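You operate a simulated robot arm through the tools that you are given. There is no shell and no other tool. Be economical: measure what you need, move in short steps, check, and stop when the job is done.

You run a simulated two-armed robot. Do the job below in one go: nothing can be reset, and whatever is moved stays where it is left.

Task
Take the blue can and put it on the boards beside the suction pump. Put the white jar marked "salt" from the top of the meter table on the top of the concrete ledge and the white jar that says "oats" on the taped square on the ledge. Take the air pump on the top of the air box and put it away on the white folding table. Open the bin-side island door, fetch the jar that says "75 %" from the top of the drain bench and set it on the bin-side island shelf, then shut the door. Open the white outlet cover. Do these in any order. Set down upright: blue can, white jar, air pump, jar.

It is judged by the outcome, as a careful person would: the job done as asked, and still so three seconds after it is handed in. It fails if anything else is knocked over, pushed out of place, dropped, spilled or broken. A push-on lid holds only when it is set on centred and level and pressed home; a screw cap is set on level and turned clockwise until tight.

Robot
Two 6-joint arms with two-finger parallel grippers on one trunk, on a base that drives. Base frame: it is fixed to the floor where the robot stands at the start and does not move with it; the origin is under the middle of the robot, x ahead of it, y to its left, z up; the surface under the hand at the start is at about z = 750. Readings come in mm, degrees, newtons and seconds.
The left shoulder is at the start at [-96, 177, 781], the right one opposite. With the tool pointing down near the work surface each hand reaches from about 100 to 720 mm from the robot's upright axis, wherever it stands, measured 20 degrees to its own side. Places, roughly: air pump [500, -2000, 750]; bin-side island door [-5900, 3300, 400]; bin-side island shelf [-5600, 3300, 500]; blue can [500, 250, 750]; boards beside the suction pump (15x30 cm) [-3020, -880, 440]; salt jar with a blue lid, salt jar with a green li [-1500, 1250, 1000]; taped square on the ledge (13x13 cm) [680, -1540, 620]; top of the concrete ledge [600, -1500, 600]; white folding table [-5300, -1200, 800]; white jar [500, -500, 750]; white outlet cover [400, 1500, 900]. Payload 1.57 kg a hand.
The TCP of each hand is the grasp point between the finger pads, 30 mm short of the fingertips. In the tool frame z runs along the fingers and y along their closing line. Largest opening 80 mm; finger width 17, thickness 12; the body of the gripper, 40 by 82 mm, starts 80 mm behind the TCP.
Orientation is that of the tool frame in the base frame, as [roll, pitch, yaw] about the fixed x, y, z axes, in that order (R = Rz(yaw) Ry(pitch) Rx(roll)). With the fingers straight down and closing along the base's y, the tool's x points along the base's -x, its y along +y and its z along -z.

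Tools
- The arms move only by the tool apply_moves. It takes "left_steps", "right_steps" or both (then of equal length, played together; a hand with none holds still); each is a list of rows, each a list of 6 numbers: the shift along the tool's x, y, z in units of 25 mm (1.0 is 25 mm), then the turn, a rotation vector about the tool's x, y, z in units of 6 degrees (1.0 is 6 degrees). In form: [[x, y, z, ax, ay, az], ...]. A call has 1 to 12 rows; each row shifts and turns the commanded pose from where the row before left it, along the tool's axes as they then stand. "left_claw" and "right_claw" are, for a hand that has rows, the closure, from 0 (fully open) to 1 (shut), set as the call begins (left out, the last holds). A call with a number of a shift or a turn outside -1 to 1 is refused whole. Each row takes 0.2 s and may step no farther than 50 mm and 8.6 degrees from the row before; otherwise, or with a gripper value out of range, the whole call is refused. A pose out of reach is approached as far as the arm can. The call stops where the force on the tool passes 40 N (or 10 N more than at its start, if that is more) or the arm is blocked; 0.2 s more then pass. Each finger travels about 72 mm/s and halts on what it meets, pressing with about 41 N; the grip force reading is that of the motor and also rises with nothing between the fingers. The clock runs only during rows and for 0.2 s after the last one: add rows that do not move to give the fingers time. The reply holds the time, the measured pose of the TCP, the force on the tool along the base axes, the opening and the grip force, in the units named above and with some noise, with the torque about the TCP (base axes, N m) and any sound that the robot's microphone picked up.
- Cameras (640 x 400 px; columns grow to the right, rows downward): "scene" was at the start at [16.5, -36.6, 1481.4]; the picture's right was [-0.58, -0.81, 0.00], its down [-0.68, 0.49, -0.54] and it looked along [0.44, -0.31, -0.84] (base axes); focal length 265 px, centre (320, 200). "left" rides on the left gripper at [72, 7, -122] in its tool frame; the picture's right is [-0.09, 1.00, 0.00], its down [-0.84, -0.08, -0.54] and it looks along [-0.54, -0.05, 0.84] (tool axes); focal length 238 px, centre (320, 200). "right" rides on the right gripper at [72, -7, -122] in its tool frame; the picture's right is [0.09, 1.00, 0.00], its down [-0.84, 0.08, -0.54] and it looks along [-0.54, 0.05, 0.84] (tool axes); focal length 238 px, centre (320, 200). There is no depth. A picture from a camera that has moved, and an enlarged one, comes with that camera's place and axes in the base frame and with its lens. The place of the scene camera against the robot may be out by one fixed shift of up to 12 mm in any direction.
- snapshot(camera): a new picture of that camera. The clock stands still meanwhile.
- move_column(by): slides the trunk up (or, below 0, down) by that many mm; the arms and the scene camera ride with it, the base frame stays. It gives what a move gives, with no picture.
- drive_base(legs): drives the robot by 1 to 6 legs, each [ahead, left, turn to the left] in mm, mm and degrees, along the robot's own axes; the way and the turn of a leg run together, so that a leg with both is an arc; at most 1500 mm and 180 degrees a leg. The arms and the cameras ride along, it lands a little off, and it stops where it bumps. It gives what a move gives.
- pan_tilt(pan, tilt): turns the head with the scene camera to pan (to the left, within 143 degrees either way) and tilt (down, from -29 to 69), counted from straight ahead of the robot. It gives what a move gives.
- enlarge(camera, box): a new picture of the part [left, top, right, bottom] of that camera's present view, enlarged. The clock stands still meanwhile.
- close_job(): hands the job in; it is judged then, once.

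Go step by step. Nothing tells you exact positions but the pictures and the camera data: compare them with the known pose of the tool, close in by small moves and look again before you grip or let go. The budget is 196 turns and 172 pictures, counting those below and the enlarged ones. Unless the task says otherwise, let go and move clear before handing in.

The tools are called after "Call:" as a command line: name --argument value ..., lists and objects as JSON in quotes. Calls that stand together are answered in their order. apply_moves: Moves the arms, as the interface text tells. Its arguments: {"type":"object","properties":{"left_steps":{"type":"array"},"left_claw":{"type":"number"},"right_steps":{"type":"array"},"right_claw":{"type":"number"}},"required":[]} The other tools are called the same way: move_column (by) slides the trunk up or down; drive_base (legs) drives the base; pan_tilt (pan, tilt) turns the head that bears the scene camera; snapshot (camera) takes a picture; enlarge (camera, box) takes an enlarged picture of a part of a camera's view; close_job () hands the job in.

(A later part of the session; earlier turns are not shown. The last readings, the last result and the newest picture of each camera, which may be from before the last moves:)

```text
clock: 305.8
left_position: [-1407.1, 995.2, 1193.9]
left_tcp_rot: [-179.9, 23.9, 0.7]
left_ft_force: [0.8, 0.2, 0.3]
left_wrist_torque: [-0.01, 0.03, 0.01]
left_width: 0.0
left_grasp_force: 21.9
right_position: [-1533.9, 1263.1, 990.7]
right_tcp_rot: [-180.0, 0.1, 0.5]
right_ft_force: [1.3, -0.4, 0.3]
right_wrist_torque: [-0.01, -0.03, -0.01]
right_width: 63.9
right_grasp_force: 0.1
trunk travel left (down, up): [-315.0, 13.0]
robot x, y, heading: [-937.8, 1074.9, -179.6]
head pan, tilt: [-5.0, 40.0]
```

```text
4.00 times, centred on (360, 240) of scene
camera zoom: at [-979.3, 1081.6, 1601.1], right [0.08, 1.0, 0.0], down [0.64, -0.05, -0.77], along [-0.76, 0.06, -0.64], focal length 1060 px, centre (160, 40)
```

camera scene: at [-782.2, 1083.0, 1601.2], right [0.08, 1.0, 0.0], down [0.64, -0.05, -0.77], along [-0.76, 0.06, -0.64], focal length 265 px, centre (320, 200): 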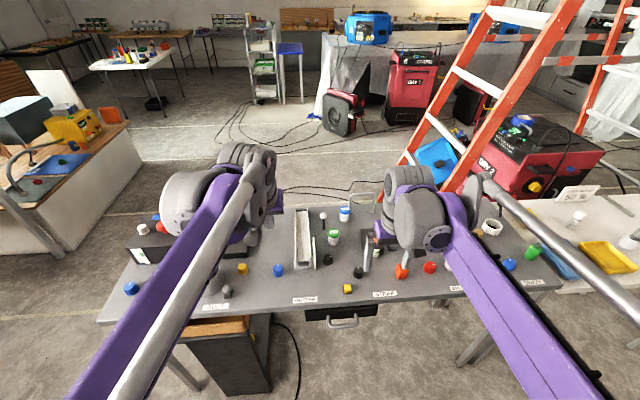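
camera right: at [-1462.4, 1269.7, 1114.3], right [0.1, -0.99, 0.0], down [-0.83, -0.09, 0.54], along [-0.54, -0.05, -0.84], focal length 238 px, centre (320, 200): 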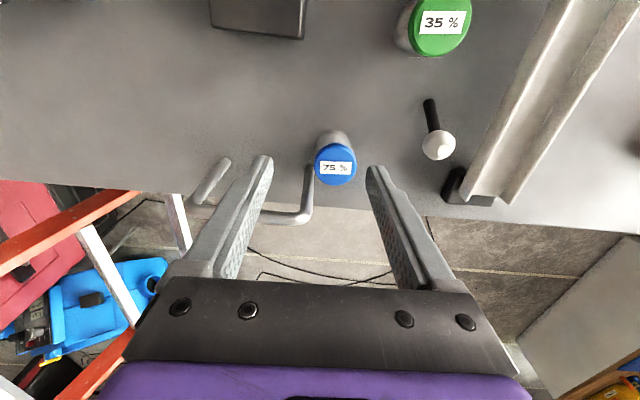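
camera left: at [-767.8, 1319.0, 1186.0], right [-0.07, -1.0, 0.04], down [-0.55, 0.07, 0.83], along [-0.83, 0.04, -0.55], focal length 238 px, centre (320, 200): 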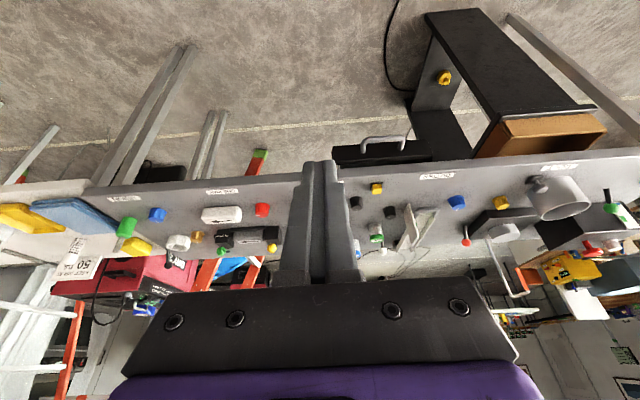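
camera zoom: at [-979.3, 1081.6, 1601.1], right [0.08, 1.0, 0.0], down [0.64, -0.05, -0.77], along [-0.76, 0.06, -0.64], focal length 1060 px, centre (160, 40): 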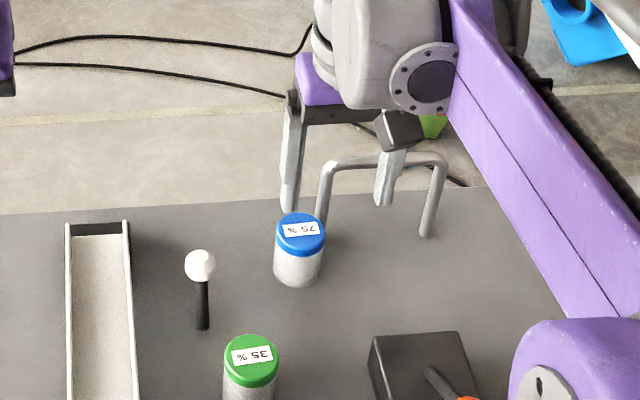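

The jar lid is at about (−1568, 1245, 876). I'll align, descend most of the way and check clearance to the arch post.

Call:
apply_moves --right_steps '[[-0.7, 0.38, 0, 0, 0, 0], [-0.66, 0.38, 0, 0, 0, 0], [0, 0, 1, 0, 0, 0], [0, 0, 1, 0, 0, 0], [0, 0, 0.8, 0, 0, 0]]'

Call:
snapshot --camera "right"

Call:
enlarge --camera "scene" --box '[280, 190, 440, 290]'

```text
clock: 307.0
left_position: [-1408.7, 996.7, 1193.6]
left_tcp_rot: [-179.9, 23.9, 0.8]
left_ft_force: [0.4, 0.0, 0.1]
left_wrist_torque: [-0.03, -0.01, 0.01]
left_width: 0.0
left_grasp_force: 21.6
right_position: [-1566.2, 1240.3, 919.5]
right_tcp_rot: [-179.9, 0.1, 0.5]
right_ft_force: [-0.2, -0.6, -0.1]
right_wrist_torque: [0.0, 0.03, 0.02]
right_width: 63.9
right_grasp_force: 0.0
trunk travel left (down, up): [-315.0, 13.0]
robot x, y, heading: [-938.1, 1070.0, -179.6]
head pan, tilt: [-5.0, 40.0]
```

```text
53 pictures are left
camera right: at [-1495.1, 1248.1, 1041.5], right [0.1, -0.99, 0.0], down [-0.84, -0.09, 0.54], along [-0.54, -0.05, -0.84], focal length 238 px, centre (320, 200)
```

right: 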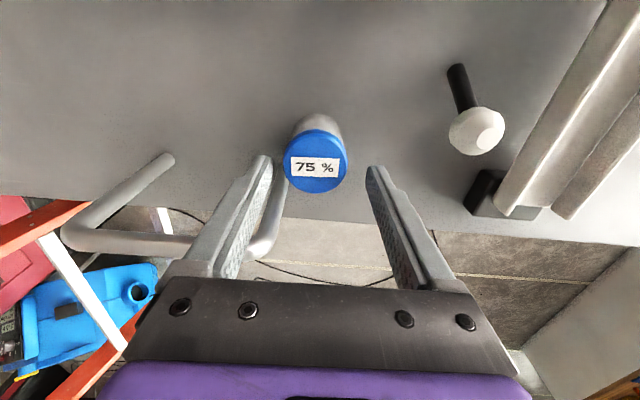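

```text
4.00 times, centred on (360, 240) of scene
camera zoom: at [-979.8, 1081.6, 1601.1], right [0.08, 1.0, 0.0], down [0.64, -0.05, -0.77], along [-0.76, 0.06, -0.64], focal length 1060 px, centre (160, 40)
```

zoom: 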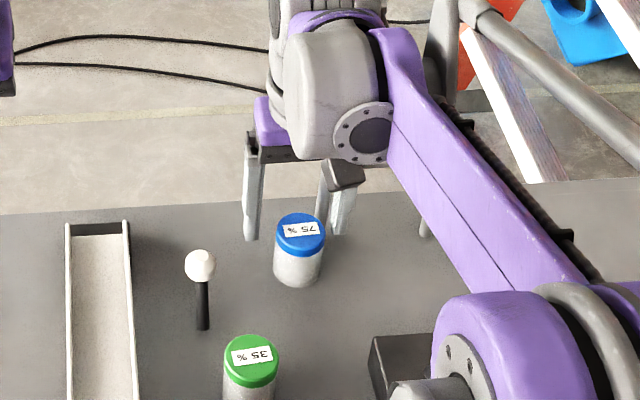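

The post stays about 30 mm behind the fingers. I'll descend and grip.

Call:
apply_moves --right_steps '[[0, -0.16, 1, 0, 0, 0], [0, 0, 0.8, 0, 0, 0], [0, 0, 0.5, 0, 0, 0]]'

Call:
snapshot --camera "right"

```text
clock: 307.7
left_position: [-1408.3, 995.4, 1195.4]
left_tcp_rot: [179.9, 23.9, 0.8]
left_ft_force: [-0.3, -0.6, 0.4]
left_wrist_torque: [0.01, 0.0, -0.03]
left_width: 0.0
left_grasp_force: 21.2
right_position: [-1567.6, 1245.0, 880.1]
right_tcp_rot: [-179.9, 0.2, 0.6]
right_ft_force: [2.0, 0.4, 20.6]
right_wrist_torque: [-0.28, -0.26, -0.02]
right_width: 63.7
right_grasp_force: 0.2
trunk travel left (down, up): [-315.0, 13.0]
robot x, y, heading: [-938.1, 1070.0, -179.4]
head pan, tilt: [-5.0, 40.0]
stopped in row 3 (right hand): the force on the tool passed its limit at 52 N (the readings are from after the stop); the commanded pose is now the measured one
```

```text
51 pictures are left
camera right: at [-1496.4, 1252.1, 1002.2], right [0.1, -0.99, 0.0], down [-0.83, -0.09, 0.55], along [-0.54, -0.06, -0.84], focal length 238 px, centre (320, 200)
```

right: 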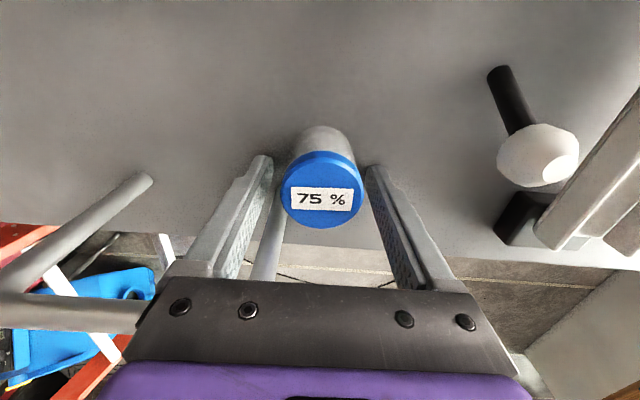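

The fingertips touched the bench, so it is at about z 850. Re-solving puts the jar at x≈−1558, so I'll lift 3 mm, move back 9 mm and grip.

Call:
apply_moves --right_steps '[[0, 0, -0.14, 0, 0, 0], [0.36, 0, 0, 0, 0, 0], [0, 0, 0, 0, 0, 0]]'

Call:
apply_moves --right_steps '[[0, 0, 0, 0, 0, 0], [0, 0, 0, 0, 0, 0], [0, 0, 0, 0, 0, 0], [0, 0, -0.5, 0, 0, 0], [0, 0, -1, 0, 0, 0], [0, 0, -1, 0, 0, 0], [0, 0, -1, 0, 0, 0], [0, 0, -1, 0, 0, 0], [0, 0, -1, 0, 0, 0]]' --right_claw 1

Call:
snapshot --camera "right"

Call:
enlarge --camera "scene" --box '[280, 150, 440, 250]'

```text
clock: 308.5
left_position: [-1408.4, 995.8, 1192.9]
left_tcp_rot: [179.9, 23.9, 0.8]
left_ft_force: [-0.9, -0.8, 0.2]
left_wrist_torque: [0.04, 0.01, -0.03]
left_width: 0.1
left_grasp_force: 21.1
right_position: [-1559.5, 1244.9, 880.2]
right_tcp_rot: [180.0, 0.2, 0.4]
right_ft_force: [-5.2, 1.3, 11.5]
right_wrist_torque: [-0.33, 0.1, -0.17]
right_width: 63.1
right_grasp_force: 0.0
trunk travel left (down, up): [-315.0, 13.0]
robot x, y, heading: [-938.5, 1070.5, -179.3]
head pan, tilt: [-5.0, 40.0]
```

```text
clock: 310.5
left_position: [-1409.4, 996.1, 1193.1]
left_tcp_rot: [180.0, 23.9, 0.9]
left_ft_force: [0.0, -0.1, 0.0]
left_wrist_torque: [0.01, 0.02, -0.01]
left_width: 0.0
left_grasp_force: 21.1
right_position: [-1561.7, 1247.0, 1014.2]
right_tcp_rot: [179.9, 0.2, 0.5]
right_ft_force: [0.0, 0.2, -0.5]
right_wrist_torque: [-0.02, 0.01, -0.02]
right_width: 41.2
right_grasp_force: 40.7
trunk travel left (down, up): [-315.0, 13.0]
robot x, y, heading: [-942.2, 1069.2, -179.5]
head pan, tilt: [-5.0, 40.0]
```

```text
50 pictures are left
camera right: at [-1489.8, 1254.7, 1136.9], right [0.1, -0.99, 0.0], down [-0.83, -0.09, 0.54], along [-0.54, -0.06, -0.84], focal length 238 px, centre (320, 200)
```

right: 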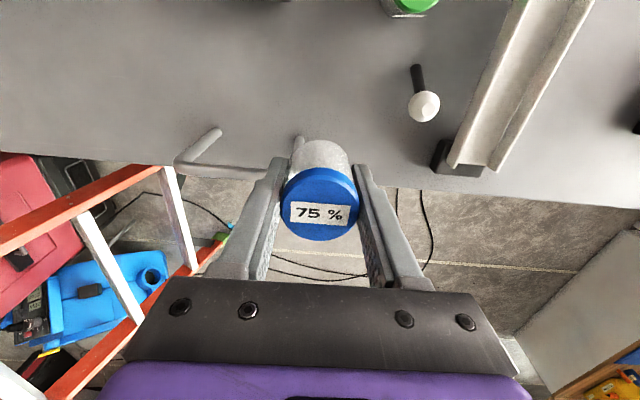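

```text
4.00 times, centred on (360, 200) of scene
camera zoom: at [-979.6, 1081.4, 1601.1], right [0.08, 1.0, 0.0], down [0.64, -0.05, -0.77], along [-0.76, 0.06, -0.64], focal length 1060 px, centre (160, 200)
```

zoom: 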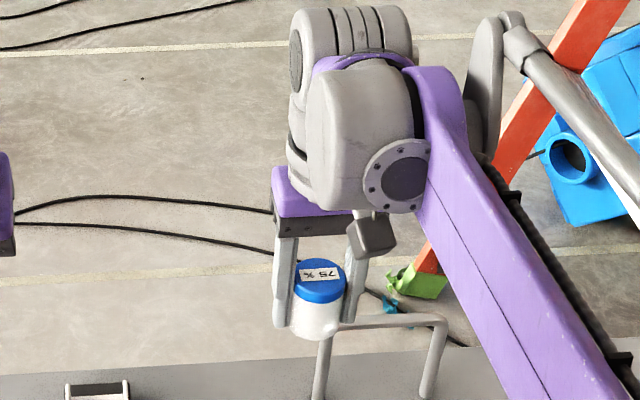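

The 75 % jar is held. I'll retract it and drive south around the bench, then west toward the island, looking on the way.

Call:
apply_moves --right_steps '[[0.5, 0, -1, 0, 0, 0], [1, 0, -0.5, 0, 0, 0], [1, 0, 0, 0, 0, 0], [1, 0, 0, 0, 0, 0], [1, 0, 0, 0, 0, 0], [1, 0, 0, 0, 0, 0], [1, 0, 0, 0, 0, 0], [1, 0, 0, 0, 0, 0]]'

Call:
drive_base --legs '[[-250, 0, 0], [0, 1060, -0.5], [1500, 0, 0], [1000, 0, 0]]'

Call:
pan_tilt --pan -30 --tilt 15

Call:
snapshot --camera "scene"

```text
clock: 312.3
left_position: [-1408.0, 996.3, 1194.4]
left_tcp_rot: [180.0, 23.9, 0.8]
left_ft_force: [0.8, 0.0, -0.2]
left_wrist_torque: [0.0, -0.01, -0.01]
left_width: 0.0
left_grasp_force: 21.1
right_position: [-1370.4, 1250.7, 1052.1]
right_tcp_rot: [179.9, 0.2, 0.5]
right_ft_force: [-0.9, 0.5, -0.9]
right_wrist_torque: [0.01, 0.03, -0.01]
right_width: 41.4
right_grasp_force: 41.0
trunk travel left (down, up): [-315.0, 13.0]
robot x, y, heading: [-939.2, 1068.7, -179.4]
head pan, tilt: [-5.0, 40.0]
```

```text
clock: 335.3
left_position: [-3717.0, -73.0, 1192.2]
left_tcp_rot: [180.0, 23.9, 1.0]
left_ft_force: [-0.6, 0.3, -0.1]
left_wrist_torque: [-0.02, 0.0, 0.02]
left_width: 0.2
left_grasp_force: 21.2
right_position: [-3680.1, 180.9, 1053.9]
right_tcp_rot: [-180.0, 0.2, 0.8]
right_ft_force: [-1.1, 0.7, 0.5]
right_wrist_torque: [0.02, 0.02, 0.02]
right_width: 41.4
right_grasp_force: 41.3
trunk travel left (down, up): [-315.0, 13.0]
robot x, y, heading: [-3243.3, 4.9, -179.1]
head pan, tilt: [-5.0, 40.0]
```

```text
clock: 336.2
left_position: [-3715.4, -73.6, 1193.1]
left_tcp_rot: [180.0, 23.9, 1.0]
left_ft_force: [-0.7, -0.1, 0.0]
left_wrist_torque: [0.0, -0.01, 0.01]
left_width: 0.0
left_grasp_force: 21.5
right_position: [-3680.0, 180.1, 1053.3]
right_tcp_rot: [-180.0, 0.2, 0.9]
right_ft_force: [-0.6, 0.1, 0.0]
right_wrist_torque: [-0.01, 0.0, 0.01]
right_width: 41.3
right_grasp_force: 41.0
trunk travel left (down, up): [-315.0, 13.0]
robot x, y, heading: [-3246.7, 4.0, -179.1]
head pan, tilt: [-30.0, 15.0]
```

```text
48 pictures are left
camera scene: at [-3283.6, 53.0, 1640.6], right [0.49, 0.87, 0.0], down [0.23, -0.13, -0.97], along [-0.84, 0.47, -0.26], focal length 265 px, centre (320, 200)
```

scene: 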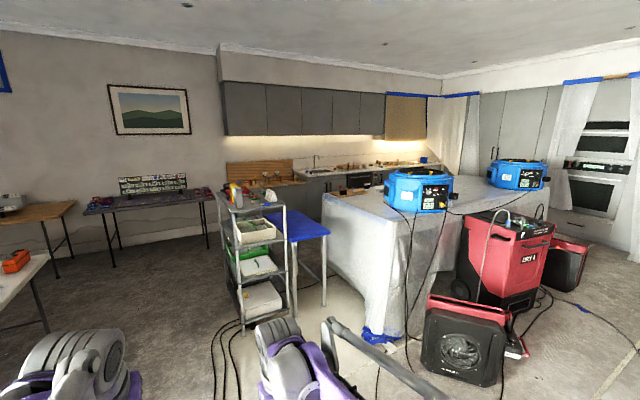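

I can see the draped island; its bin-side (west) face should be at x≈−5850. I'll drive west past the cart, turn to face +x and move up the walkway partway.

Call:
drive_base --legs '[[0, 120, -0.9], [1500, 0, 0], [1500, 0, 0], [350, 0, 0], [0, 0, -180], [0, 1300, 0]]'

Call:
pan_tilt --pan 45 --tilt 20

Call:
snapshot --camera "scene"

```text
clock: 372.4
left_position: [-6042.3, 1256.4, 1193.0]
left_tcp_rot: [-180.0, 23.9, 177.6]
left_ft_force: [0.0, -0.5, -0.4]
left_wrist_torque: [0.02, -0.02, 0.04]
left_width: 0.4
left_grasp_force: 21.1
right_position: [-6094.3, 1006.0, 1052.9]
right_tcp_rot: [180.0, 0.2, 177.4]
right_ft_force: [0.0, 0.4, -0.6]
right_wrist_torque: [-0.01, 0.01, -0.01]
right_width: 41.2
right_grasp_force: 41.7
trunk travel left (down, up): [-315.0, 13.0]
robot x, y, heading: [-6518.2, 1208.8, -2.7]
head pan, tilt: [-30.0, 15.0]
```

```text
clock: 373.9
left_position: [-6042.2, 1257.9, 1193.8]
left_tcp_rot: [-180.0, 23.9, 177.7]
left_ft_force: [-1.0, -0.3, -0.3]
left_wrist_torque: [0.0, -0.03, 0.03]
left_width: 0.1
left_grasp_force: 20.8
right_position: [-6093.7, 1006.2, 1053.0]
right_tcp_rot: [180.0, 0.1, 177.3]
right_ft_force: [-0.5, -0.4, 0.2]
right_wrist_torque: [0.03, 0.0, -0.04]
right_width: 41.2
right_grasp_force: 40.9
trunk travel left (down, up): [-315.0, 13.0]
robot x, y, heading: [-6514.4, 1209.1, -2.6]
head pan, tilt: [45.0, 20.0]
```

```text
47 pictures are left
camera scene: at [-6491.5, 1277.6, 1632.5], right [0.67, -0.74, 0.0], down [-0.25, -0.23, -0.94], along [0.69, 0.63, -0.34], focal length 265 px, centre (320, 200)
```

scene: 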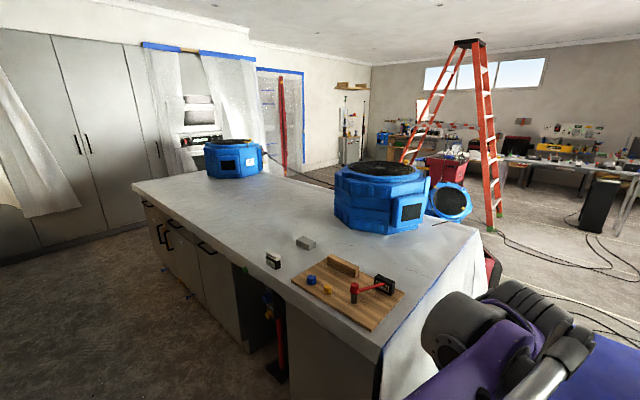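

The island's west face has grey doors with black handles. I'll zoom in around the expected door position.

Call:
enlarge --camera "scene" --box '[110, 170, 310, 330]'

```text
2.50 times, centred on (210, 250) of scene
camera zoom: at [-6491.5, 1277.6, 1632.5], right [0.67, -0.74, 0.0], down [-0.25, -0.23, -0.94], along [0.69, 0.63, -0.34], focal length 662 px, centre (595, 75)
```

zoom: 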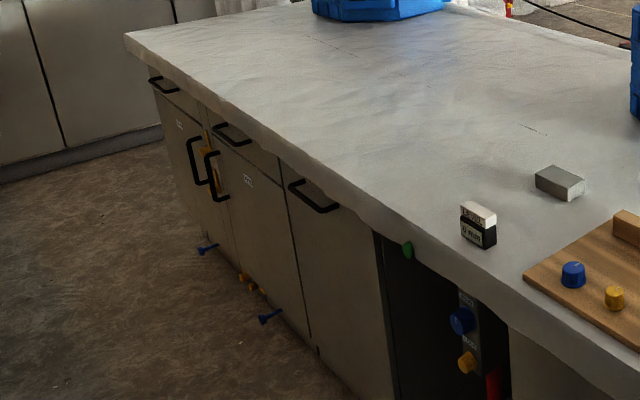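

The pair of tall doors sits left of the bin pull-out, so the bin-side door should be the right one of the pair. I'll strafe along to get in front of it.

Call:
drive_base --legs '[[0, 0, 2.6], [0, 1300, 0], [0, 600, 0]]'

Call:
pan_tilt --pan 5 --tilt 45

Call:
snapshot --camera "scene"

Call:
snapshot --camera "left"

```text
clock: 391.1
left_position: [-6096.5, 3181.4, 1193.9]
left_tcp_rot: [-180.0, 23.9, -177.7]
left_ft_force: [0.3, -0.4, 0.4]
left_wrist_torque: [0.03, 0.03, 0.0]
left_width: 0.0
left_grasp_force: 21.3
right_position: [-6126.5, 2928.4, 1053.6]
right_tcp_rot: [179.9, 0.3, -178.0]
right_ft_force: [0.2, 0.2, 0.3]
right_wrist_torque: [0.01, 0.03, 0.02]
right_width: 41.0
right_grasp_force: 40.9
trunk travel left (down, up): [-315.0, 13.0]
robot x, y, heading: [-6564.3, 3090.2, 2.1]
head pan, tilt: [45.0, 20.0]
```

```text
clock: 392.2
left_position: [-6097.4, 3182.3, 1193.9]
left_tcp_rot: [180.0, 23.9, -177.7]
left_ft_force: [0.6, 0.4, -1.0]
left_wrist_torque: [0.02, 0.01, 0.0]
left_width: 0.1
left_grasp_force: 21.2
right_position: [-6125.9, 2926.4, 1052.7]
right_tcp_rot: [-179.9, 0.2, -177.8]
right_ft_force: [-0.2, 1.0, -0.5]
right_wrist_torque: [-0.01, 0.0, -0.03]
right_width: 41.3
right_grasp_force: 41.1
trunk travel left (down, up): [-315.0, 13.0]
robot x, y, heading: [-6566.8, 3092.5, 1.8]
head pan, tilt: [5.0, 45.0]
```

```text
45 pictures are left
camera scene: at [-6527.6, 3107.5, 1593.9], right [0.12, -0.99, 0.0], down [-0.7, -0.09, -0.71], along [0.7, 0.09, -0.71], focal length 265 px, centre (320, 200)
```

scene: 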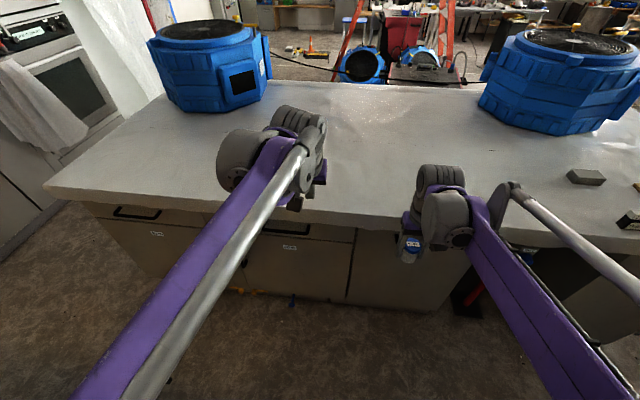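

```text
44 pictures are left
camera left: at [-6211.4, 3185.2, 1275.9], right [0.04, 1.0, 0.04], down [0.55, -0.06, 0.83], along [0.83, -0.02, -0.55], focal length 238 px, centre (320, 200)
```

left: 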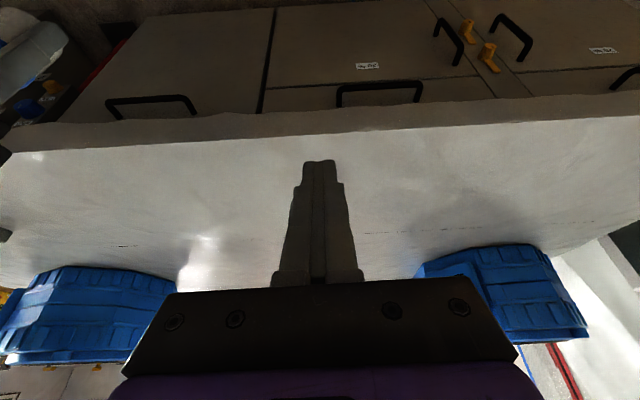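

I can see the door now: it runs y≈3055 (hinge side) to y≈3600 with its handle near y≈3545. To get the jar in upright I'll first stand it on the counter edge and regrasp it later with a forward-tilted tool. I'll line up for that.

Call:
drive_base --legs '[[0, 390, -1.8], [140, 0, 0]]'

Call:
apply_moves --right_steps '[[-0.85, 0, 0.3, 0, 0, 0], [-0.85, 0, 0.3, 0, 0, 0], [-0.85, 0, 0.3, 0, 0, 0], [-0.85, 0, 0.3, 0, 0, 0], [-0.85, 0, 0.3, 0, 0, 0], [-0.85, 0, 0.3, 0, 0, 0], [-0.85, 0, 0.3, 0, 0, 0]]'

Call:
snapshot --camera "right"

```text
clock: 397.1
left_position: [-5956.2, 3548.9, 1192.6]
left_tcp_rot: [-180.0, 23.9, 180.0]
left_ft_force: [0.5, 0.8, 0.0]
left_wrist_torque: [0.0, 0.01, -0.01]
left_width: 0.0
left_grasp_force: 21.5
right_position: [-5996.8, 3296.3, 1052.1]
right_tcp_rot: [-180.0, 0.2, 179.9]
right_ft_force: [0.4, -0.4, 1.0]
right_wrist_torque: [0.02, 0.02, -0.03]
right_width: 41.2
right_grasp_force: 40.7
trunk travel left (down, up): [-315.0, 13.0]
robot x, y, heading: [-6428.7, 3484.5, -0.3]
head pan, tilt: [5.0, 45.0]
```

```text
clock: 398.7
left_position: [-5954.5, 3549.1, 1193.4]
left_tcp_rot: [180.0, 23.8, 179.9]
left_ft_force: [0.0, 0.7, 0.6]
left_wrist_torque: [0.0, 0.01, -0.02]
left_width: 0.2
left_grasp_force: 21.2
right_position: [-5843.0, 3295.8, 999.9]
right_tcp_rot: [-179.9, 0.1, 179.7]
right_ft_force: [0.7, -0.1, -0.6]
right_wrist_torque: [0.04, -0.01, 0.03]
right_width: 41.3
right_grasp_force: 40.7
trunk travel left (down, up): [-315.0, 13.0]
robot x, y, heading: [-6428.7, 3483.2, -0.2]
head pan, tilt: [5.0, 45.0]
```

```text
43 pictures are left
camera right: at [-5916.7, 3289.2, 1123.2], right [-0.09, 1.0, 0.0], down [0.84, 0.07, 0.54], along [0.54, 0.05, -0.84], focal length 238 px, centre (320, 200)
```

right: 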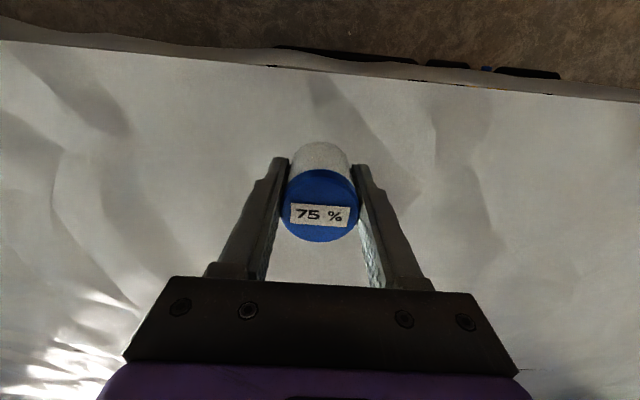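

The jar is about 55 mm inside the counter edge. I'll lower it to contact.

Call:
apply_moves --right_steps '[[0, 0, 0.5, 0, 0, 0], [0, 0, 0.4, 0, 0, 0], [0, 0, 0.2, 0, 0, 0], [0, 0, 0.2, 0, 0, 0], [0, 0, 0.2, 0, 0, 0], [0, 0, 0.2, 0, 0, 0], [0, 0, 0.2, 0, 0, 0], [0, 0, 0.2, 0, 0, 0], [0, 0, 0.2, 0, 0, 0], [0, 0, 0.2, 0, 0, 0], [0, 0, 0.2, 0, 0, 0], [0, 0, 0.2, 0, 0, 0]]'

```text
clock: 400.7
left_position: [-5956.9, 3550.8, 1192.8]
left_tcp_rot: [-180.0, 23.9, -180.0]
left_ft_force: [1.0, 0.9, 0.9]
left_wrist_torque: [0.02, -0.06, -0.04]
left_width: 0.2
left_grasp_force: 20.7
right_position: [-5845.9, 3294.3, 950.4]
right_tcp_rot: [-179.9, 0.5, 179.9]
right_ft_force: [3.0, -0.7, 31.0]
right_wrist_torque: [0.51, 0.23, 0.01]
right_width: 41.3
right_grasp_force: 41.2
trunk travel left (down, up): [-315.0, 13.0]
robot x, y, heading: [-6425.2, 3483.7, -0.2]
head pan, tilt: [5.0, 45.0]
stopped in row 9 (right hand): the force on the tool passed its limit at 49 N (the readings are from after the stop); the commanded pose is now the measured one
```

Contact; the counter top is at about 920. I'll release the jar, lift clear and retract both hands.

Call:
apply_moves --right_steps '[[0, 0, -0.05, 0, 0, 0], [0, 0, 0, 0, 0, 0], [0, 0, 0, 0, 0, 0], [0, 0, -1, 0, 0, 0], [0, 0, -1, 0, 0, 0], [0, 0, -1, 0, 0, 0], [0.8, 0, -1, 0, 0, 0], [1, 0, 0, 0, 0, 0], [1, 0, 0, 0, 0, 0], [1, 0, 0, 0, 0, 0], [1, 0, 0, 0, 0, 0], [1, 0, 0, 0, 0, 0]]' --left_steps '[[0.914, 0, -0.407, 0, 0, 0], [0.914, 0, -0.407, 0, 0, 0], [0.914, 0, -0.407, 0, 0, 0], [0.914, 0, -0.407, 0, 0, 0], [0.914, 0, -0.407, 0, 0, 0], [0.914, 0, -0.407, 0, 0, 0], [0.914, 0, -0.407, 0, 0, 0], [0.914, 0, -0.407, 0, 0, 0], [0.914, 0, -0.407, 0, 0, 0], [0, 0, 0, 0, 0, 0], [0, 0, 0, 0, 0, 0], [0, 0, 0, 0, 0, 0]]' --right_claw 0.2 --left_claw 0

Call:
move_column --by -240

Call:
apply_moves --left_steps '[[0, 0, 0, 0, -1, 0], [0, 0, 0, 0, -1, 0], [0, 0, 0, 0, -1, 0], [0, 0, 0, 0, -1, 0], [0, 0, 0, 0, -1, 0], [0, 0, 0, 0, -1, 0], [0, 0, 0, 0, -1, 0], [0, 0, 0, 0, -1, 0], [0, 0, 0, 0, -1, 0], [0, 0, 0, 0, -1, 0], [0, 0, 0, 0, -1, 0]]'

Call:
snapshot --camera "left"

```text
clock: 403.3
left_position: [-6183.2, 3548.5, 1193.7]
left_tcp_rot: [-179.9, 24.0, -180.0]
left_ft_force: [0.7, 0.7, 0.6]
left_wrist_torque: [0.01, 0.01, -0.02]
left_width: 80.1
left_grasp_force: 0.0
right_position: [-5993.2, 3295.9, 1048.8]
right_tcp_rot: [-179.9, 0.4, 179.8]
right_ft_force: [-0.7, 0.0, 0.0]
right_wrist_torque: [0.01, -0.04, 0.02]
right_width: 64.1
right_grasp_force: 0.0
trunk travel left (down, up): [-315.0, 13.0]
robot x, y, heading: [-6431.5, 3483.4, -0.5]
head pan, tilt: [5.0, 45.0]
```

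```text
clock: 405.8
left_position: [-6180.9, 3549.6, 954.0]
left_tcp_rot: [-179.9, 23.9, 179.9]
left_ft_force: [0.0, -0.5, -0.2]
left_wrist_torque: [0.0, 0.01, -0.03]
left_width: 79.9
left_grasp_force: 0.1
right_position: [-5990.5, 3295.4, 807.1]
right_tcp_rot: [-180.0, 0.3, 179.7]
right_ft_force: [-0.8, 0.3, 1.5]
right_wrist_torque: [0.02, 0.0, -0.01]
right_width: 64.1
right_grasp_force: 0.1
trunk travel left (down, up): [-75.0, 253.0]
robot x, y, heading: [-6427.9, 3480.6, -0.0]
head pan, tilt: [5.0, 45.0]
```

```text
clock: 408.2
left_position: [-6168.2, 3527.4, 955.9]
left_tcp_rot: [-162.9, 90.0, -163.0]
left_ft_force: [0.2, -0.3, -0.5]
left_wrist_torque: [-0.01, 0.01, 0.0]
left_width: 79.6
left_grasp_force: 0.1
left hand out of reach, approached as far as the arm can: row 6, 7, 8, 10
right_position: [-5992.1, 3294.9, 807.8]
right_tcp_rot: [-180.0, 0.4, 179.8]
right_ft_force: [0.1, 0.9, 0.5]
right_wrist_torque: [0.03, 0.0, -0.01]
right_width: 63.9
right_grasp_force: 0.0
trunk travel left (down, up): [-75.0, 253.0]
robot x, y, heading: [-6427.1, 3481.8, -0.4]
head pan, tilt: [5.0, 45.0]
```

```text
42 pictures are left
camera left: at [-6290.4, 3534.8, 884.4], right [0.0, 1.0, 0.09], down [-0.54, -0.08, 0.84], along [0.84, -0.05, 0.54], focal length 238 px, centre (320, 200)
```

left: 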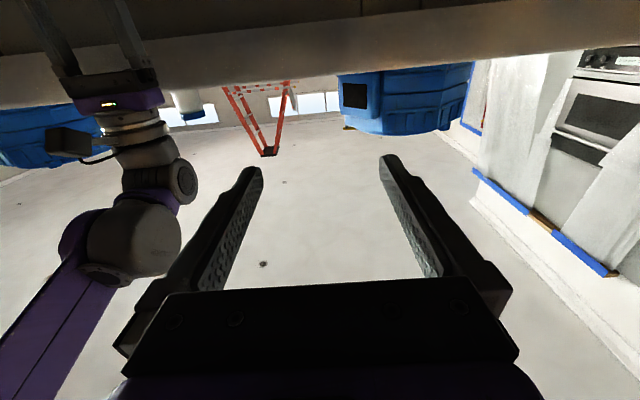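

With the tool horizontal the camera looks upward, so I'll use a 48° tilt instead. I'll go down in front of the door and look.

Call:
apply_moves --left_steps '[[0, 0, 0, 0, 1, 0], [0, 0, 0, 0, 1, 0], [0, 0, 0, 0, 1, 0], [0, 0, 0, 0, 1, 0], [0, 0, 0, 0, 1, 0], [0, 0, 0, 0, 1, 0], [0, 0, 0, 0, 1, 0]]'

Call:
apply_moves --left_steps '[[0.77, 0, 0.69, 0, 0, 0], [0.77, 0, 0.69, 0, 0, 0], [0.77, 0, 0.69, 0, 0, 0], [0.77, 0, 0.69, 0, 0, 0], [0.77, 0, 0.69, 0, 0, 0], [0.77, 0, 0.69, 0, 0, 0], [0.77, 0, 0.69, 0, 0, 0], [0.77, 0, 0.69, 0, 0, 0]]' --right_steps '[[1, 0, 0, 0, 0, 0], [1, 0, 0, 0, 0, 0], [1, 0, 0, 0, 0, 0], [1, 0, 0, 0, 0, 0], [1, -0.5, 0, 0, 0, 0], [1, -0.5, 0, 0, 0, 0], [0, -1, 0, 0, 0, 0], [0, -1, 0, 0, 0, 0]]'

Call:
snapshot --camera "left"

```text
clock: 409.8
left_position: [-6170.9, 3526.6, 957.1]
left_tcp_rot: [-179.9, 47.8, 179.8]
left_ft_force: [0.1, 0.4, 0.6]
left_wrist_torque: [0.01, -0.01, 0.04]
left_width: 79.8
left_grasp_force: 0.0
right_position: [-5990.7, 3295.6, 805.7]
right_tcp_rot: [-179.9, 0.4, 179.9]
right_ft_force: [0.0, 0.0, -0.4]
right_wrist_torque: [0.01, 0.0, -0.01]
right_width: 64.3
right_grasp_force: 0.0
trunk travel left (down, up): [-75.0, 253.0]
robot x, y, heading: [-6425.7, 3479.8, -0.4]
head pan, tilt: [5.0, 45.0]
```

```text
clock: 411.6
left_position: [-6169.2, 3528.9, 748.8]
left_tcp_rot: [180.0, 47.9, 180.0]
left_ft_force: [0.2, -0.6, 0.0]
left_wrist_torque: [-0.01, 0.02, 0.02]
left_width: 80.0
left_grasp_force: 0.0
right_position: [-6142.3, 3218.1, 806.1]
right_tcp_rot: [180.0, 0.4, 179.8]
right_ft_force: [0.3, -0.6, 0.2]
right_wrist_torque: [-0.01, 0.02, -0.03]
right_width: 63.7
right_grasp_force: 0.2
trunk travel left (down, up): [-75.0, 253.0]
robot x, y, heading: [-6424.9, 3480.4, 0.0]
head pan, tilt: [5.0, 45.0]
```

```text
41 pictures are left
camera left: at [-6307.8, 3536.7, 777.3], right [0.06, 1.0, 0.07], down [0.16, -0.08, 0.98], along [0.99, -0.05, -0.16], focal length 238 px, centre (320, 200)
```

left: 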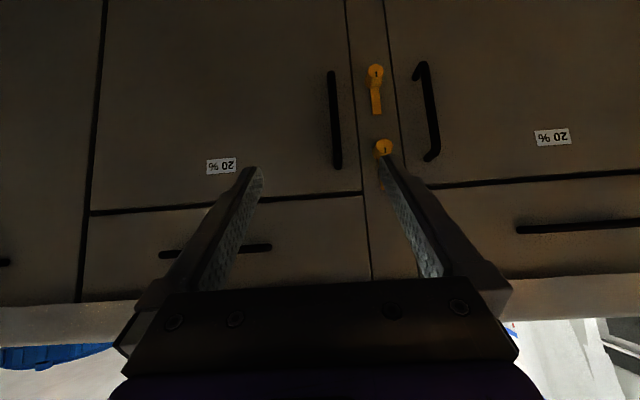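

The door handle is a vertical bar at about x −5895, y 3550, z 480–655. I'll bring the open left gripper around it.

Call:
apply_moves --left_steps '[[-0.2, 0.07, 1, 0, 0, 0], [-0.2, 0.07, 1, 0, 0, 0], [-0.2, 0.07, 1, 0, 0, 0], [-0.2, 0.07, 1, 0, 0, 0], [-0.2, 0.07, 1, 0, 0, 0], [-0.2, 0.07, 1, 0, 0, 0], [-0.2, 0.07, 1, 0, 0, 0], [-0.2, 0.07, 1, 0, 0, 0], [-0.2, 0.07, 1, 0, 0, 0], [-0.2, 0.07, 1, 0, 0, 0]]'

Call:
snapshot --camera "left"

```text
clock: 413.8
left_position: [-5950.5, 3545.2, 618.4]
left_tcp_rot: [-180.0, 47.7, 179.9]
left_ft_force: [0.1, 0.1, -1.0]
left_wrist_torque: [-0.01, 0.02, -0.01]
left_width: 79.9
left_grasp_force: 0.1
right_position: [-6142.5, 3219.2, 807.3]
right_tcp_rot: [-179.9, 0.3, 179.8]
right_ft_force: [0.3, 0.9, 0.6]
right_wrist_torque: [-0.01, -0.02, 0.03]
right_width: 64.1
right_grasp_force: 0.0
trunk travel left (down, up): [-75.0, 253.0]
robot x, y, heading: [-6428.6, 3480.2, -0.4]
head pan, tilt: [5.0, 45.0]
```

```text
40 pictures are left
camera left: at [-6089.1, 3553.4, 646.6], right [0.06, 1.0, 0.07], down [0.16, -0.08, 0.98], along [0.99, -0.05, -0.16], focal length 238 px, centre (320, 200)
```

left: 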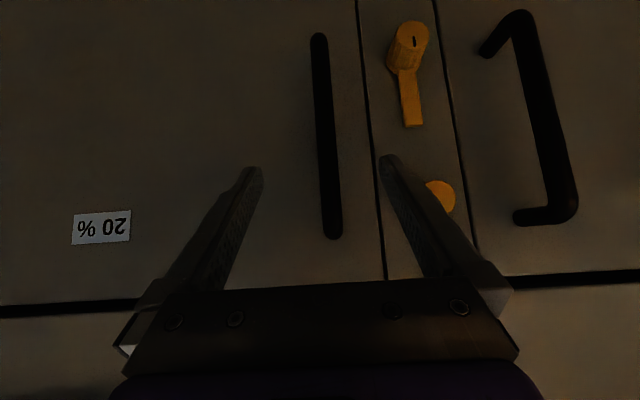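

Call:
apply_moves --left_steps '[[-0.14, 0.11, 0.71, 0, 0, 0], [-0.14, 0.11, 0.71, 0, 0, 0], [-0.14, 0.11, 0.71, 0, 0, 0]]'

Call:
apply_moves --left_steps '[[0, 0, 0, 0, 0, 0], [0, 0, 0, 0, 0, 0], [0, 0, 0, 0, 0, 0], [0, 0, 0, 0, 0, 0]]' --left_claw 1

Call:
snapshot --camera "left"

```text
clock: 414.6
left_position: [-5902.6, 3553.4, 589.4]
left_tcp_rot: [-180.0, 47.9, 179.8]
left_ft_force: [0.8, -0.3, -0.1]
left_wrist_torque: [-0.02, 0.02, 0.0]
left_width: 79.9
left_grasp_force: 0.0
right_position: [-6142.2, 3219.5, 805.8]
right_tcp_rot: [-180.0, 0.3, 179.8]
right_ft_force: [-0.2, 0.0, 1.1]
right_wrist_torque: [-0.02, -0.04, -0.02]
right_width: 63.8
right_grasp_force: 0.0
trunk travel left (down, up): [-75.0, 253.0]
robot x, y, heading: [-6428.7, 3479.1, -0.5]
head pan, tilt: [5.0, 45.0]
```

```text
clock: 415.6
left_position: [-5903.6, 3551.4, 591.2]
left_tcp_rot: [-179.8, 47.9, 179.9]
left_ft_force: [-0.9, -14.0, -4.7]
left_wrist_torque: [0.0, -0.17, -0.03]
left_width: 15.9
left_grasp_force: 31.4
right_position: [-6141.1, 3218.2, 805.3]
right_tcp_rot: [-180.0, 0.3, 179.7]
right_ft_force: [-0.7, -1.1, 0.2]
right_wrist_torque: [0.02, -0.02, 0.02]
right_width: 63.5
right_grasp_force: 0.1
trunk travel left (down, up): [-75.0, 253.0]
robot x, y, heading: [-6425.1, 3480.7, -0.1]
head pan, tilt: [5.0, 45.0]
```

```text
39 pictures are left
camera left: at [-6042.5, 3559.5, 619.1], right [0.06, 1.0, 0.07], down [0.16, -0.08, 0.98], along [0.99, -0.05, -0.16], focal length 238 px, centre (320, 200)
```

left: 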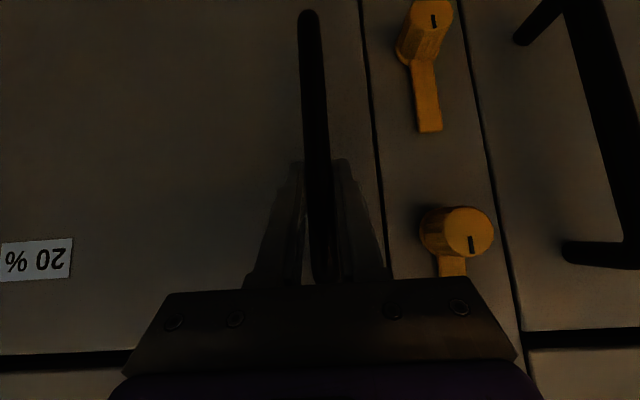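

The handle is gripped. I'll pull gently along the start of the arc.

Call:
apply_moves --left_steps '[[0.67, -0.02, -0.743, 0, 0, 0], [0.67, -0.06, -0.743, 0, 0, 0], [0.67, -0.12, -0.743, 0, 0, 0], [0.67, -0.16, -0.743, 0, 0, 0]]'

Call:
snapshot --camera "left"

```text
clock: 416.1
left_position: [-5942.3, 3546.9, 589.5]
left_tcp_rot: [-179.4, 48.0, 179.9]
left_ft_force: [2.0, -8.1, -3.6]
left_wrist_torque: [0.33, 0.44, -0.14]
left_width: 15.8
left_grasp_force: 31.9
right_position: [-6142.1, 3218.4, 805.5]
right_tcp_rot: [-179.9, 0.3, 179.6]
right_ft_force: [-0.3, 0.3, -0.3]
right_wrist_torque: [0.0, 0.0, -0.01]
right_width: 64.2
right_grasp_force: 0.1
trunk travel left (down, up): [-75.0, 253.0]
robot x, y, heading: [-6427.2, 3477.3, -0.2]
head pan, tilt: [5.0, 45.0]
stopped in row 2 (left hand): the force on the tool passed its limit at 46 N (the readings are from after the stop); the commanded pose is now the measured one
```

```text
38 pictures are left
camera left: at [-6080.4, 3555.4, 618.8], right [0.07, 1.0, 0.06], down [0.16, -0.07, 0.99], along [0.98, -0.06, -0.16], focal length 238 px, centre (320, 200)
```

left: 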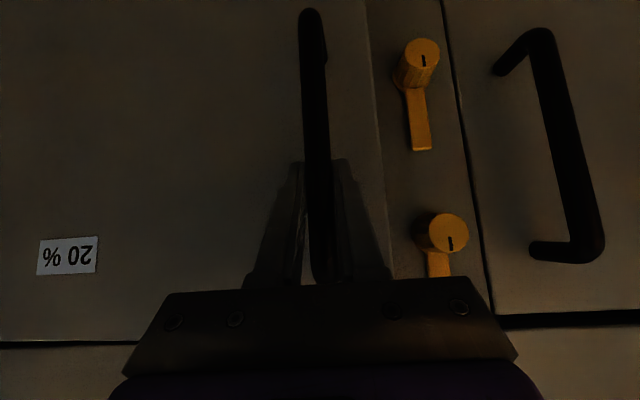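

The door moved about 40 mm; the force spike was probably its catch. I'll continue with smaller steps along the arc.

Call:
apply_moves --left_steps '[[0.33, -0.06, -0.37, 0, 0, 0], [0.33, -0.06, -0.37, 0, 0, 0], [0.33, -0.07, -0.37, 0, 0, 0], [0.33, -0.08, -0.37, 0, 0, 0], [0.33, -0.09, -0.37, 0, 0, 0], [0.33, -0.1, -0.37, 0, 0, 0], [0.33, -0.11, -0.37, 0, 0, 0], [0.33, -0.13, -0.37, 0, 0, 0], [0.33, -0.14, -0.37, 0, 0, 0], [0.33, -0.15, -0.37, 0, 0, 0]]'

```text
clock: 417.0
left_position: [-5982.6, 3536.1, 591.2]
left_tcp_rot: [-179.0, 48.1, 179.8]
left_ft_force: [1.8, -9.3, -2.4]
left_wrist_torque: [0.46, 0.5, -0.07]
left_width: 16.1
left_grasp_force: 31.8
right_position: [-6142.2, 3217.0, 806.3]
right_tcp_rot: [-179.9, 0.3, 179.6]
right_ft_force: [-0.1, 0.7, -0.4]
right_wrist_torque: [-0.03, -0.02, 0.0]
right_width: 64.4
right_grasp_force: 0.1
trunk travel left (down, up): [-75.0, 253.0]
robot x, y, heading: [-6428.9, 3482.8, -0.6]
head pan, tilt: [5.0, 45.0]
stopped in row 4 (left hand): the force on the tool passed its limit at 43 N (the readings are from after the stop); the commanded pose is now the measured one
```

Call:
apply_moves --left_steps '[[0.157, -0.05, -0.174, -0.085, 0, -0.077], [0.157, -0.05, -0.174, -0.085, 0, -0.077], [0.157, -0.05, -0.174, -0.085, 0, -0.077], [0.157, -0.05, -0.174, -0.085, 0, -0.077], [0.157, -0.05, -0.174, -0.085, 0, -0.077], [0.157, -0.05, -0.174, -0.085, 0, -0.077], [0.157, -0.05, -0.174, -0.085, 0, -0.077], [0.157, -0.05, -0.174, -0.085, 0, -0.077], [0.157, -0.05, -0.174, -0.085, 0, -0.077], [0.157, -0.05, -0.174, -0.085, 0, -0.077], [0.157, -0.05, -0.174, -0.085, 0, -0.077], [0.157, -0.05, -0.174, -0.085, 0, -0.077]]'

```text
clock: 418.6
left_position: [-6018.3, 3525.7, 590.9]
left_tcp_rot: [-178.5, 48.3, -175.5]
left_ft_force: [2.5, -9.2, -10.6]
left_wrist_torque: [0.52, 0.37, -0.05]
left_width: 16.0
left_grasp_force: 31.1
right_position: [-6142.2, 3216.1, 805.6]
right_tcp_rot: [-179.8, 0.3, 179.4]
right_ft_force: [0.1, -0.8, -0.2]
right_wrist_torque: [0.0, -0.01, 0.01]
right_width: 64.0
right_grasp_force: 0.1
trunk travel left (down, up): [-75.0, 253.0]
robot x, y, heading: [-6428.5, 3480.3, -0.5]
head pan, tilt: [5.0, 45.0]
stopped in row 7 (left hand): the force on the tool passed its limit at 41 N (the readings are from after the stop); the commanded pose is now the measured one
```

The hinge is stiff, so the arm keeps reaching its force limit. I'll pull by driving the base back along the arc while holding the handle.

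Call:
drive_base --legs '[[-116, -57, 0], [-97, -88, 0]]'

Call:
snapshot --camera "left"

```text
clock: 420.9
left_position: [-6231.3, 3384.3, 591.6]
left_tcp_rot: [-178.5, 48.3, -175.7]
left_ft_force: [6.2, -5.1, -1.8]
left_wrist_torque: [0.64, -0.55, 0.02]
left_width: 16.3
left_grasp_force: 31.4
right_position: [-6355.6, 3074.9, 805.5]
right_tcp_rot: [180.0, 0.3, 179.3]
right_ft_force: [-0.4, -0.1, -0.4]
right_wrist_torque: [0.03, -0.01, -0.02]
right_width: 64.0
right_grasp_force: 0.1
trunk travel left (down, up): [-75.0, 253.0]
robot x, y, heading: [-6642.0, 3334.1, -0.5]
head pan, tilt: [5.0, 45.0]
```

```text
37 pictures are left
camera left: at [-6370.7, 3384.4, 618.9], right [0.01, 1.0, 0.05], down [0.16, -0.05, 0.99], along [0.99, 0.0, -0.16], focal length 238 px, centre (320, 200)
```

left: 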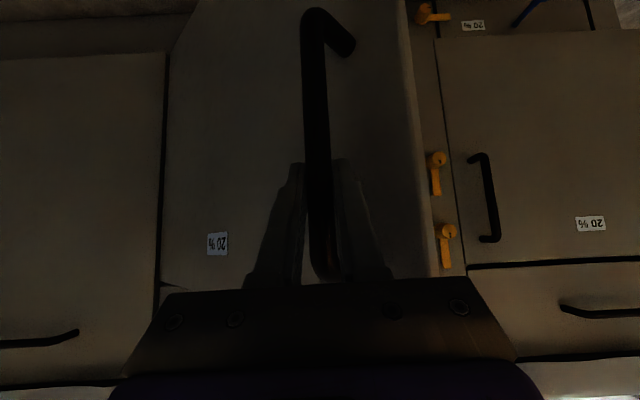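

The door is about 50° open. I'll release the handle, bring the closed fingers to the inside of the door, and sweep it wide open by strafing.

Call:
apply_moves --left_steps '[[0, 0, 0, 0, 0, 0], [0, 0, 0, 0, 0, 0], [0, 0, -1, 0, 0, 0], [0, 0, -1, 0, 0, 0], [0, 0, -1, 0, 0, 0], [0, 0, -1, 0, 0, 0], [0, 1, 0, 0, 0, 0], [0, 1, 0, 0, 0, 0], [0, 1, 0, 0, 0, 0], [0, 1, 0, 0, 0, 0], [0, 1, 0, 0, 0, 0]]' --left_claw 0.5

Call:
apply_moves --left_steps '[[-0.5, 0, 0.7, 0, 0, 0], [-0.5, 0, 0.7, 0, 0, 0], [-0.5, 0, 0.8, 0, 0, 0], [-0.5, 0, 0.8, 0, 0, 0], [-0.4, 0, 0.8, 0, 0, 0]]' --left_claw 1

Call:
snapshot --camera "left"

```text
clock: 423.3
left_position: [-6312.7, 3505.8, 658.1]
left_tcp_rot: [-178.4, 48.2, -175.7]
left_ft_force: [-0.1, 0.4, 0.9]
left_wrist_torque: [0.03, 0.0, 0.01]
left_width: 40.0
left_grasp_force: 0.1
right_position: [-6357.1, 3075.3, 805.3]
right_tcp_rot: [-179.9, 0.3, 179.2]
right_ft_force: [-0.8, 0.8, 0.5]
right_wrist_torque: [0.04, 0.0, -0.01]
right_width: 64.1
right_grasp_force: 0.1
trunk travel left (down, up): [-75.0, 253.0]
robot x, y, heading: [-6639.0, 3338.5, -0.8]
head pan, tilt: [5.0, 45.0]
```

```text
clock: 424.5
left_position: [-6203.1, 3512.8, 638.5]
left_tcp_rot: [-178.6, 48.3, -175.6]
left_ft_force: [-0.2, 0.3, -0.4]
left_wrist_torque: [0.01, 0.0, 0.0]
left_width: 0.0
left_grasp_force: 21.0
right_position: [-6357.2, 3074.8, 804.8]
right_tcp_rot: [-179.9, 0.3, 179.3]
right_ft_force: [-0.9, 0.6, -0.1]
right_wrist_torque: [0.0, -0.01, -0.02]
right_width: 64.2
right_grasp_force: 0.0
trunk travel left (down, up): [-75.0, 253.0]
robot x, y, heading: [-6640.0, 3336.3, -0.7]
head pan, tilt: [5.0, 45.0]
```

```text
36 pictures are left
camera left: at [-6341.8, 3513.4, 665.9], right [0.0, 1.0, 0.05], down [0.16, -0.05, 0.99], along [0.99, 0.0, -0.16], focal length 238 px, centre (320, 200)
```

left: 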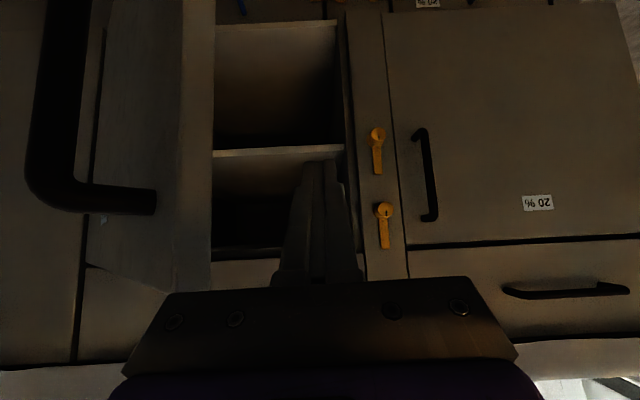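

The cabinet interior is visible, with its shelf at z≈486 and about 200 mm of headroom. I'll sweep the door fully open by strafing right.

Call:
drive_base --legs '[[0, -385, 0]]'

Call:
snapshot --camera "left"

```text
clock: 426.2
left_position: [-6206.2, 3435.1, 638.2]
left_tcp_rot: [-178.8, 48.1, -175.9]
left_ft_force: [0.5, 0.6, 0.6]
left_wrist_torque: [-0.01, 0.0, 0.01]
left_width: 0.1
left_grasp_force: 21.1
right_position: [-6356.6, 2995.9, 805.8]
right_tcp_rot: [-179.8, 0.4, 179.4]
right_ft_force: [-0.1, 0.9, -0.3]
right_wrist_torque: [-0.01, 0.0, 0.03]
right_width: 64.1
right_grasp_force: 0.0
trunk travel left (down, up): [-75.0, 253.0]
robot x, y, heading: [-6636.3, 3257.2, -0.5]
head pan, tilt: [5.0, 45.0]
stopped in leg 1: the force on the tool passed its limit at 49 N (the readings are from after the stop); the commanded pose is now the measured one
```

```text
35 pictures are left
camera left: at [-6345.6, 3435.5, 666.0], right [0.0, 1.0, 0.06], down [0.16, -0.06, 0.99], along [0.99, 0.01, -0.16], focal length 238 px, centre (320, 200)
```

left: 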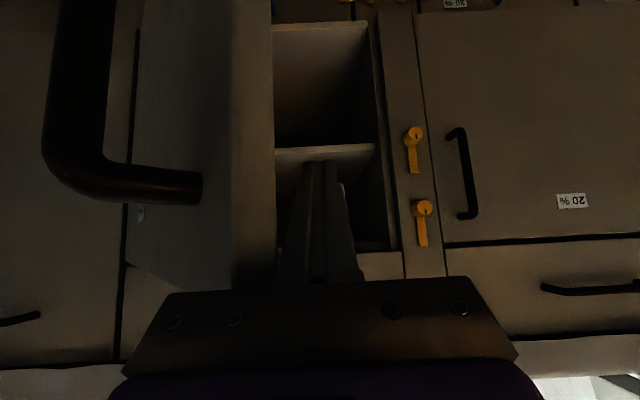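

Call:
drive_base --legs '[[0, -80, 0], [0, -80, 0], [0, -80, 0], [0, -60, 0]]'

```text
clock: 427.0
left_position: [-6212.9, 3429.7, 637.9]
left_tcp_rot: [-179.5, 48.0, -175.6]
left_ft_force: [-6.4, 5.9, 16.7]
left_wrist_torque: [-0.46, 0.61, -0.39]
left_width: 0.1
left_grasp_force: 21.2
right_position: [-6359.5, 2986.0, 806.8]
right_tcp_rot: [-179.9, 0.4, 179.6]
right_ft_force: [0.9, 0.2, -0.4]
right_wrist_torque: [0.02, -0.03, 0.0]
right_width: 63.8
right_grasp_force: 0.1
trunk travel left (down, up): [-75.0, 253.0]
robot x, y, heading: [-6641.3, 3245.5, -0.6]
head pan, tilt: [5.0, 45.0]
stopped in leg 1: the force on the tool passed its limit at 55 N (the readings are from after the stop); the commanded pose is now the measured one
```

The push from inside needs too much force; pulling by the handle worked. I'll go back to the handle and regrip it.

Call:
apply_moves --left_steps '[[0, 0.3, -0.9, 0, 0, 0], [0, 0, -0.9, 0, 0, 0], [0, 0, -0.9, 0, 0, 0], [0, 0, -0.9, 0, 0, 0], [0, 0, -0.9, 0, 0, 0], [0, -1, 0, 0, 0, 0], [0, -1, 0, 0, 0, 0], [0, -0.75, 0, 0, 0, 0]]' --left_claw 0.2

Call:
snapshot --camera "left"

```text
clock: 428.8
left_position: [-6290.7, 3361.4, 713.3]
left_tcp_rot: [-179.5, 47.9, -175.7]
left_ft_force: [-0.1, -0.6, 0.0]
left_wrist_torque: [0.01, -0.01, 0.03]
left_width: 64.2
left_grasp_force: 0.2
right_position: [-6355.7, 2986.4, 805.1]
right_tcp_rot: [-179.9, 0.3, 179.6]
right_ft_force: [-0.2, 1.0, 0.2]
right_wrist_torque: [0.01, 0.03, 0.0]
right_width: 64.1
right_grasp_force: 0.1
trunk travel left (down, up): [-75.0, 253.0]
robot x, y, heading: [-6640.4, 3249.5, -0.5]
head pan, tilt: [5.0, 45.0]
```

```text
34 pictures are left
camera left: at [-6428.9, 3360.8, 741.3], right [-0.01, 1.0, 0.06], down [0.16, -0.06, 0.98], along [0.99, 0.02, -0.16], focal length 238 px, centre (320, 200)
```

left: 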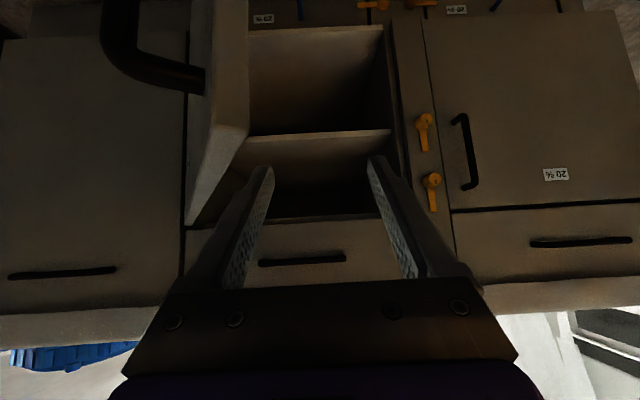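

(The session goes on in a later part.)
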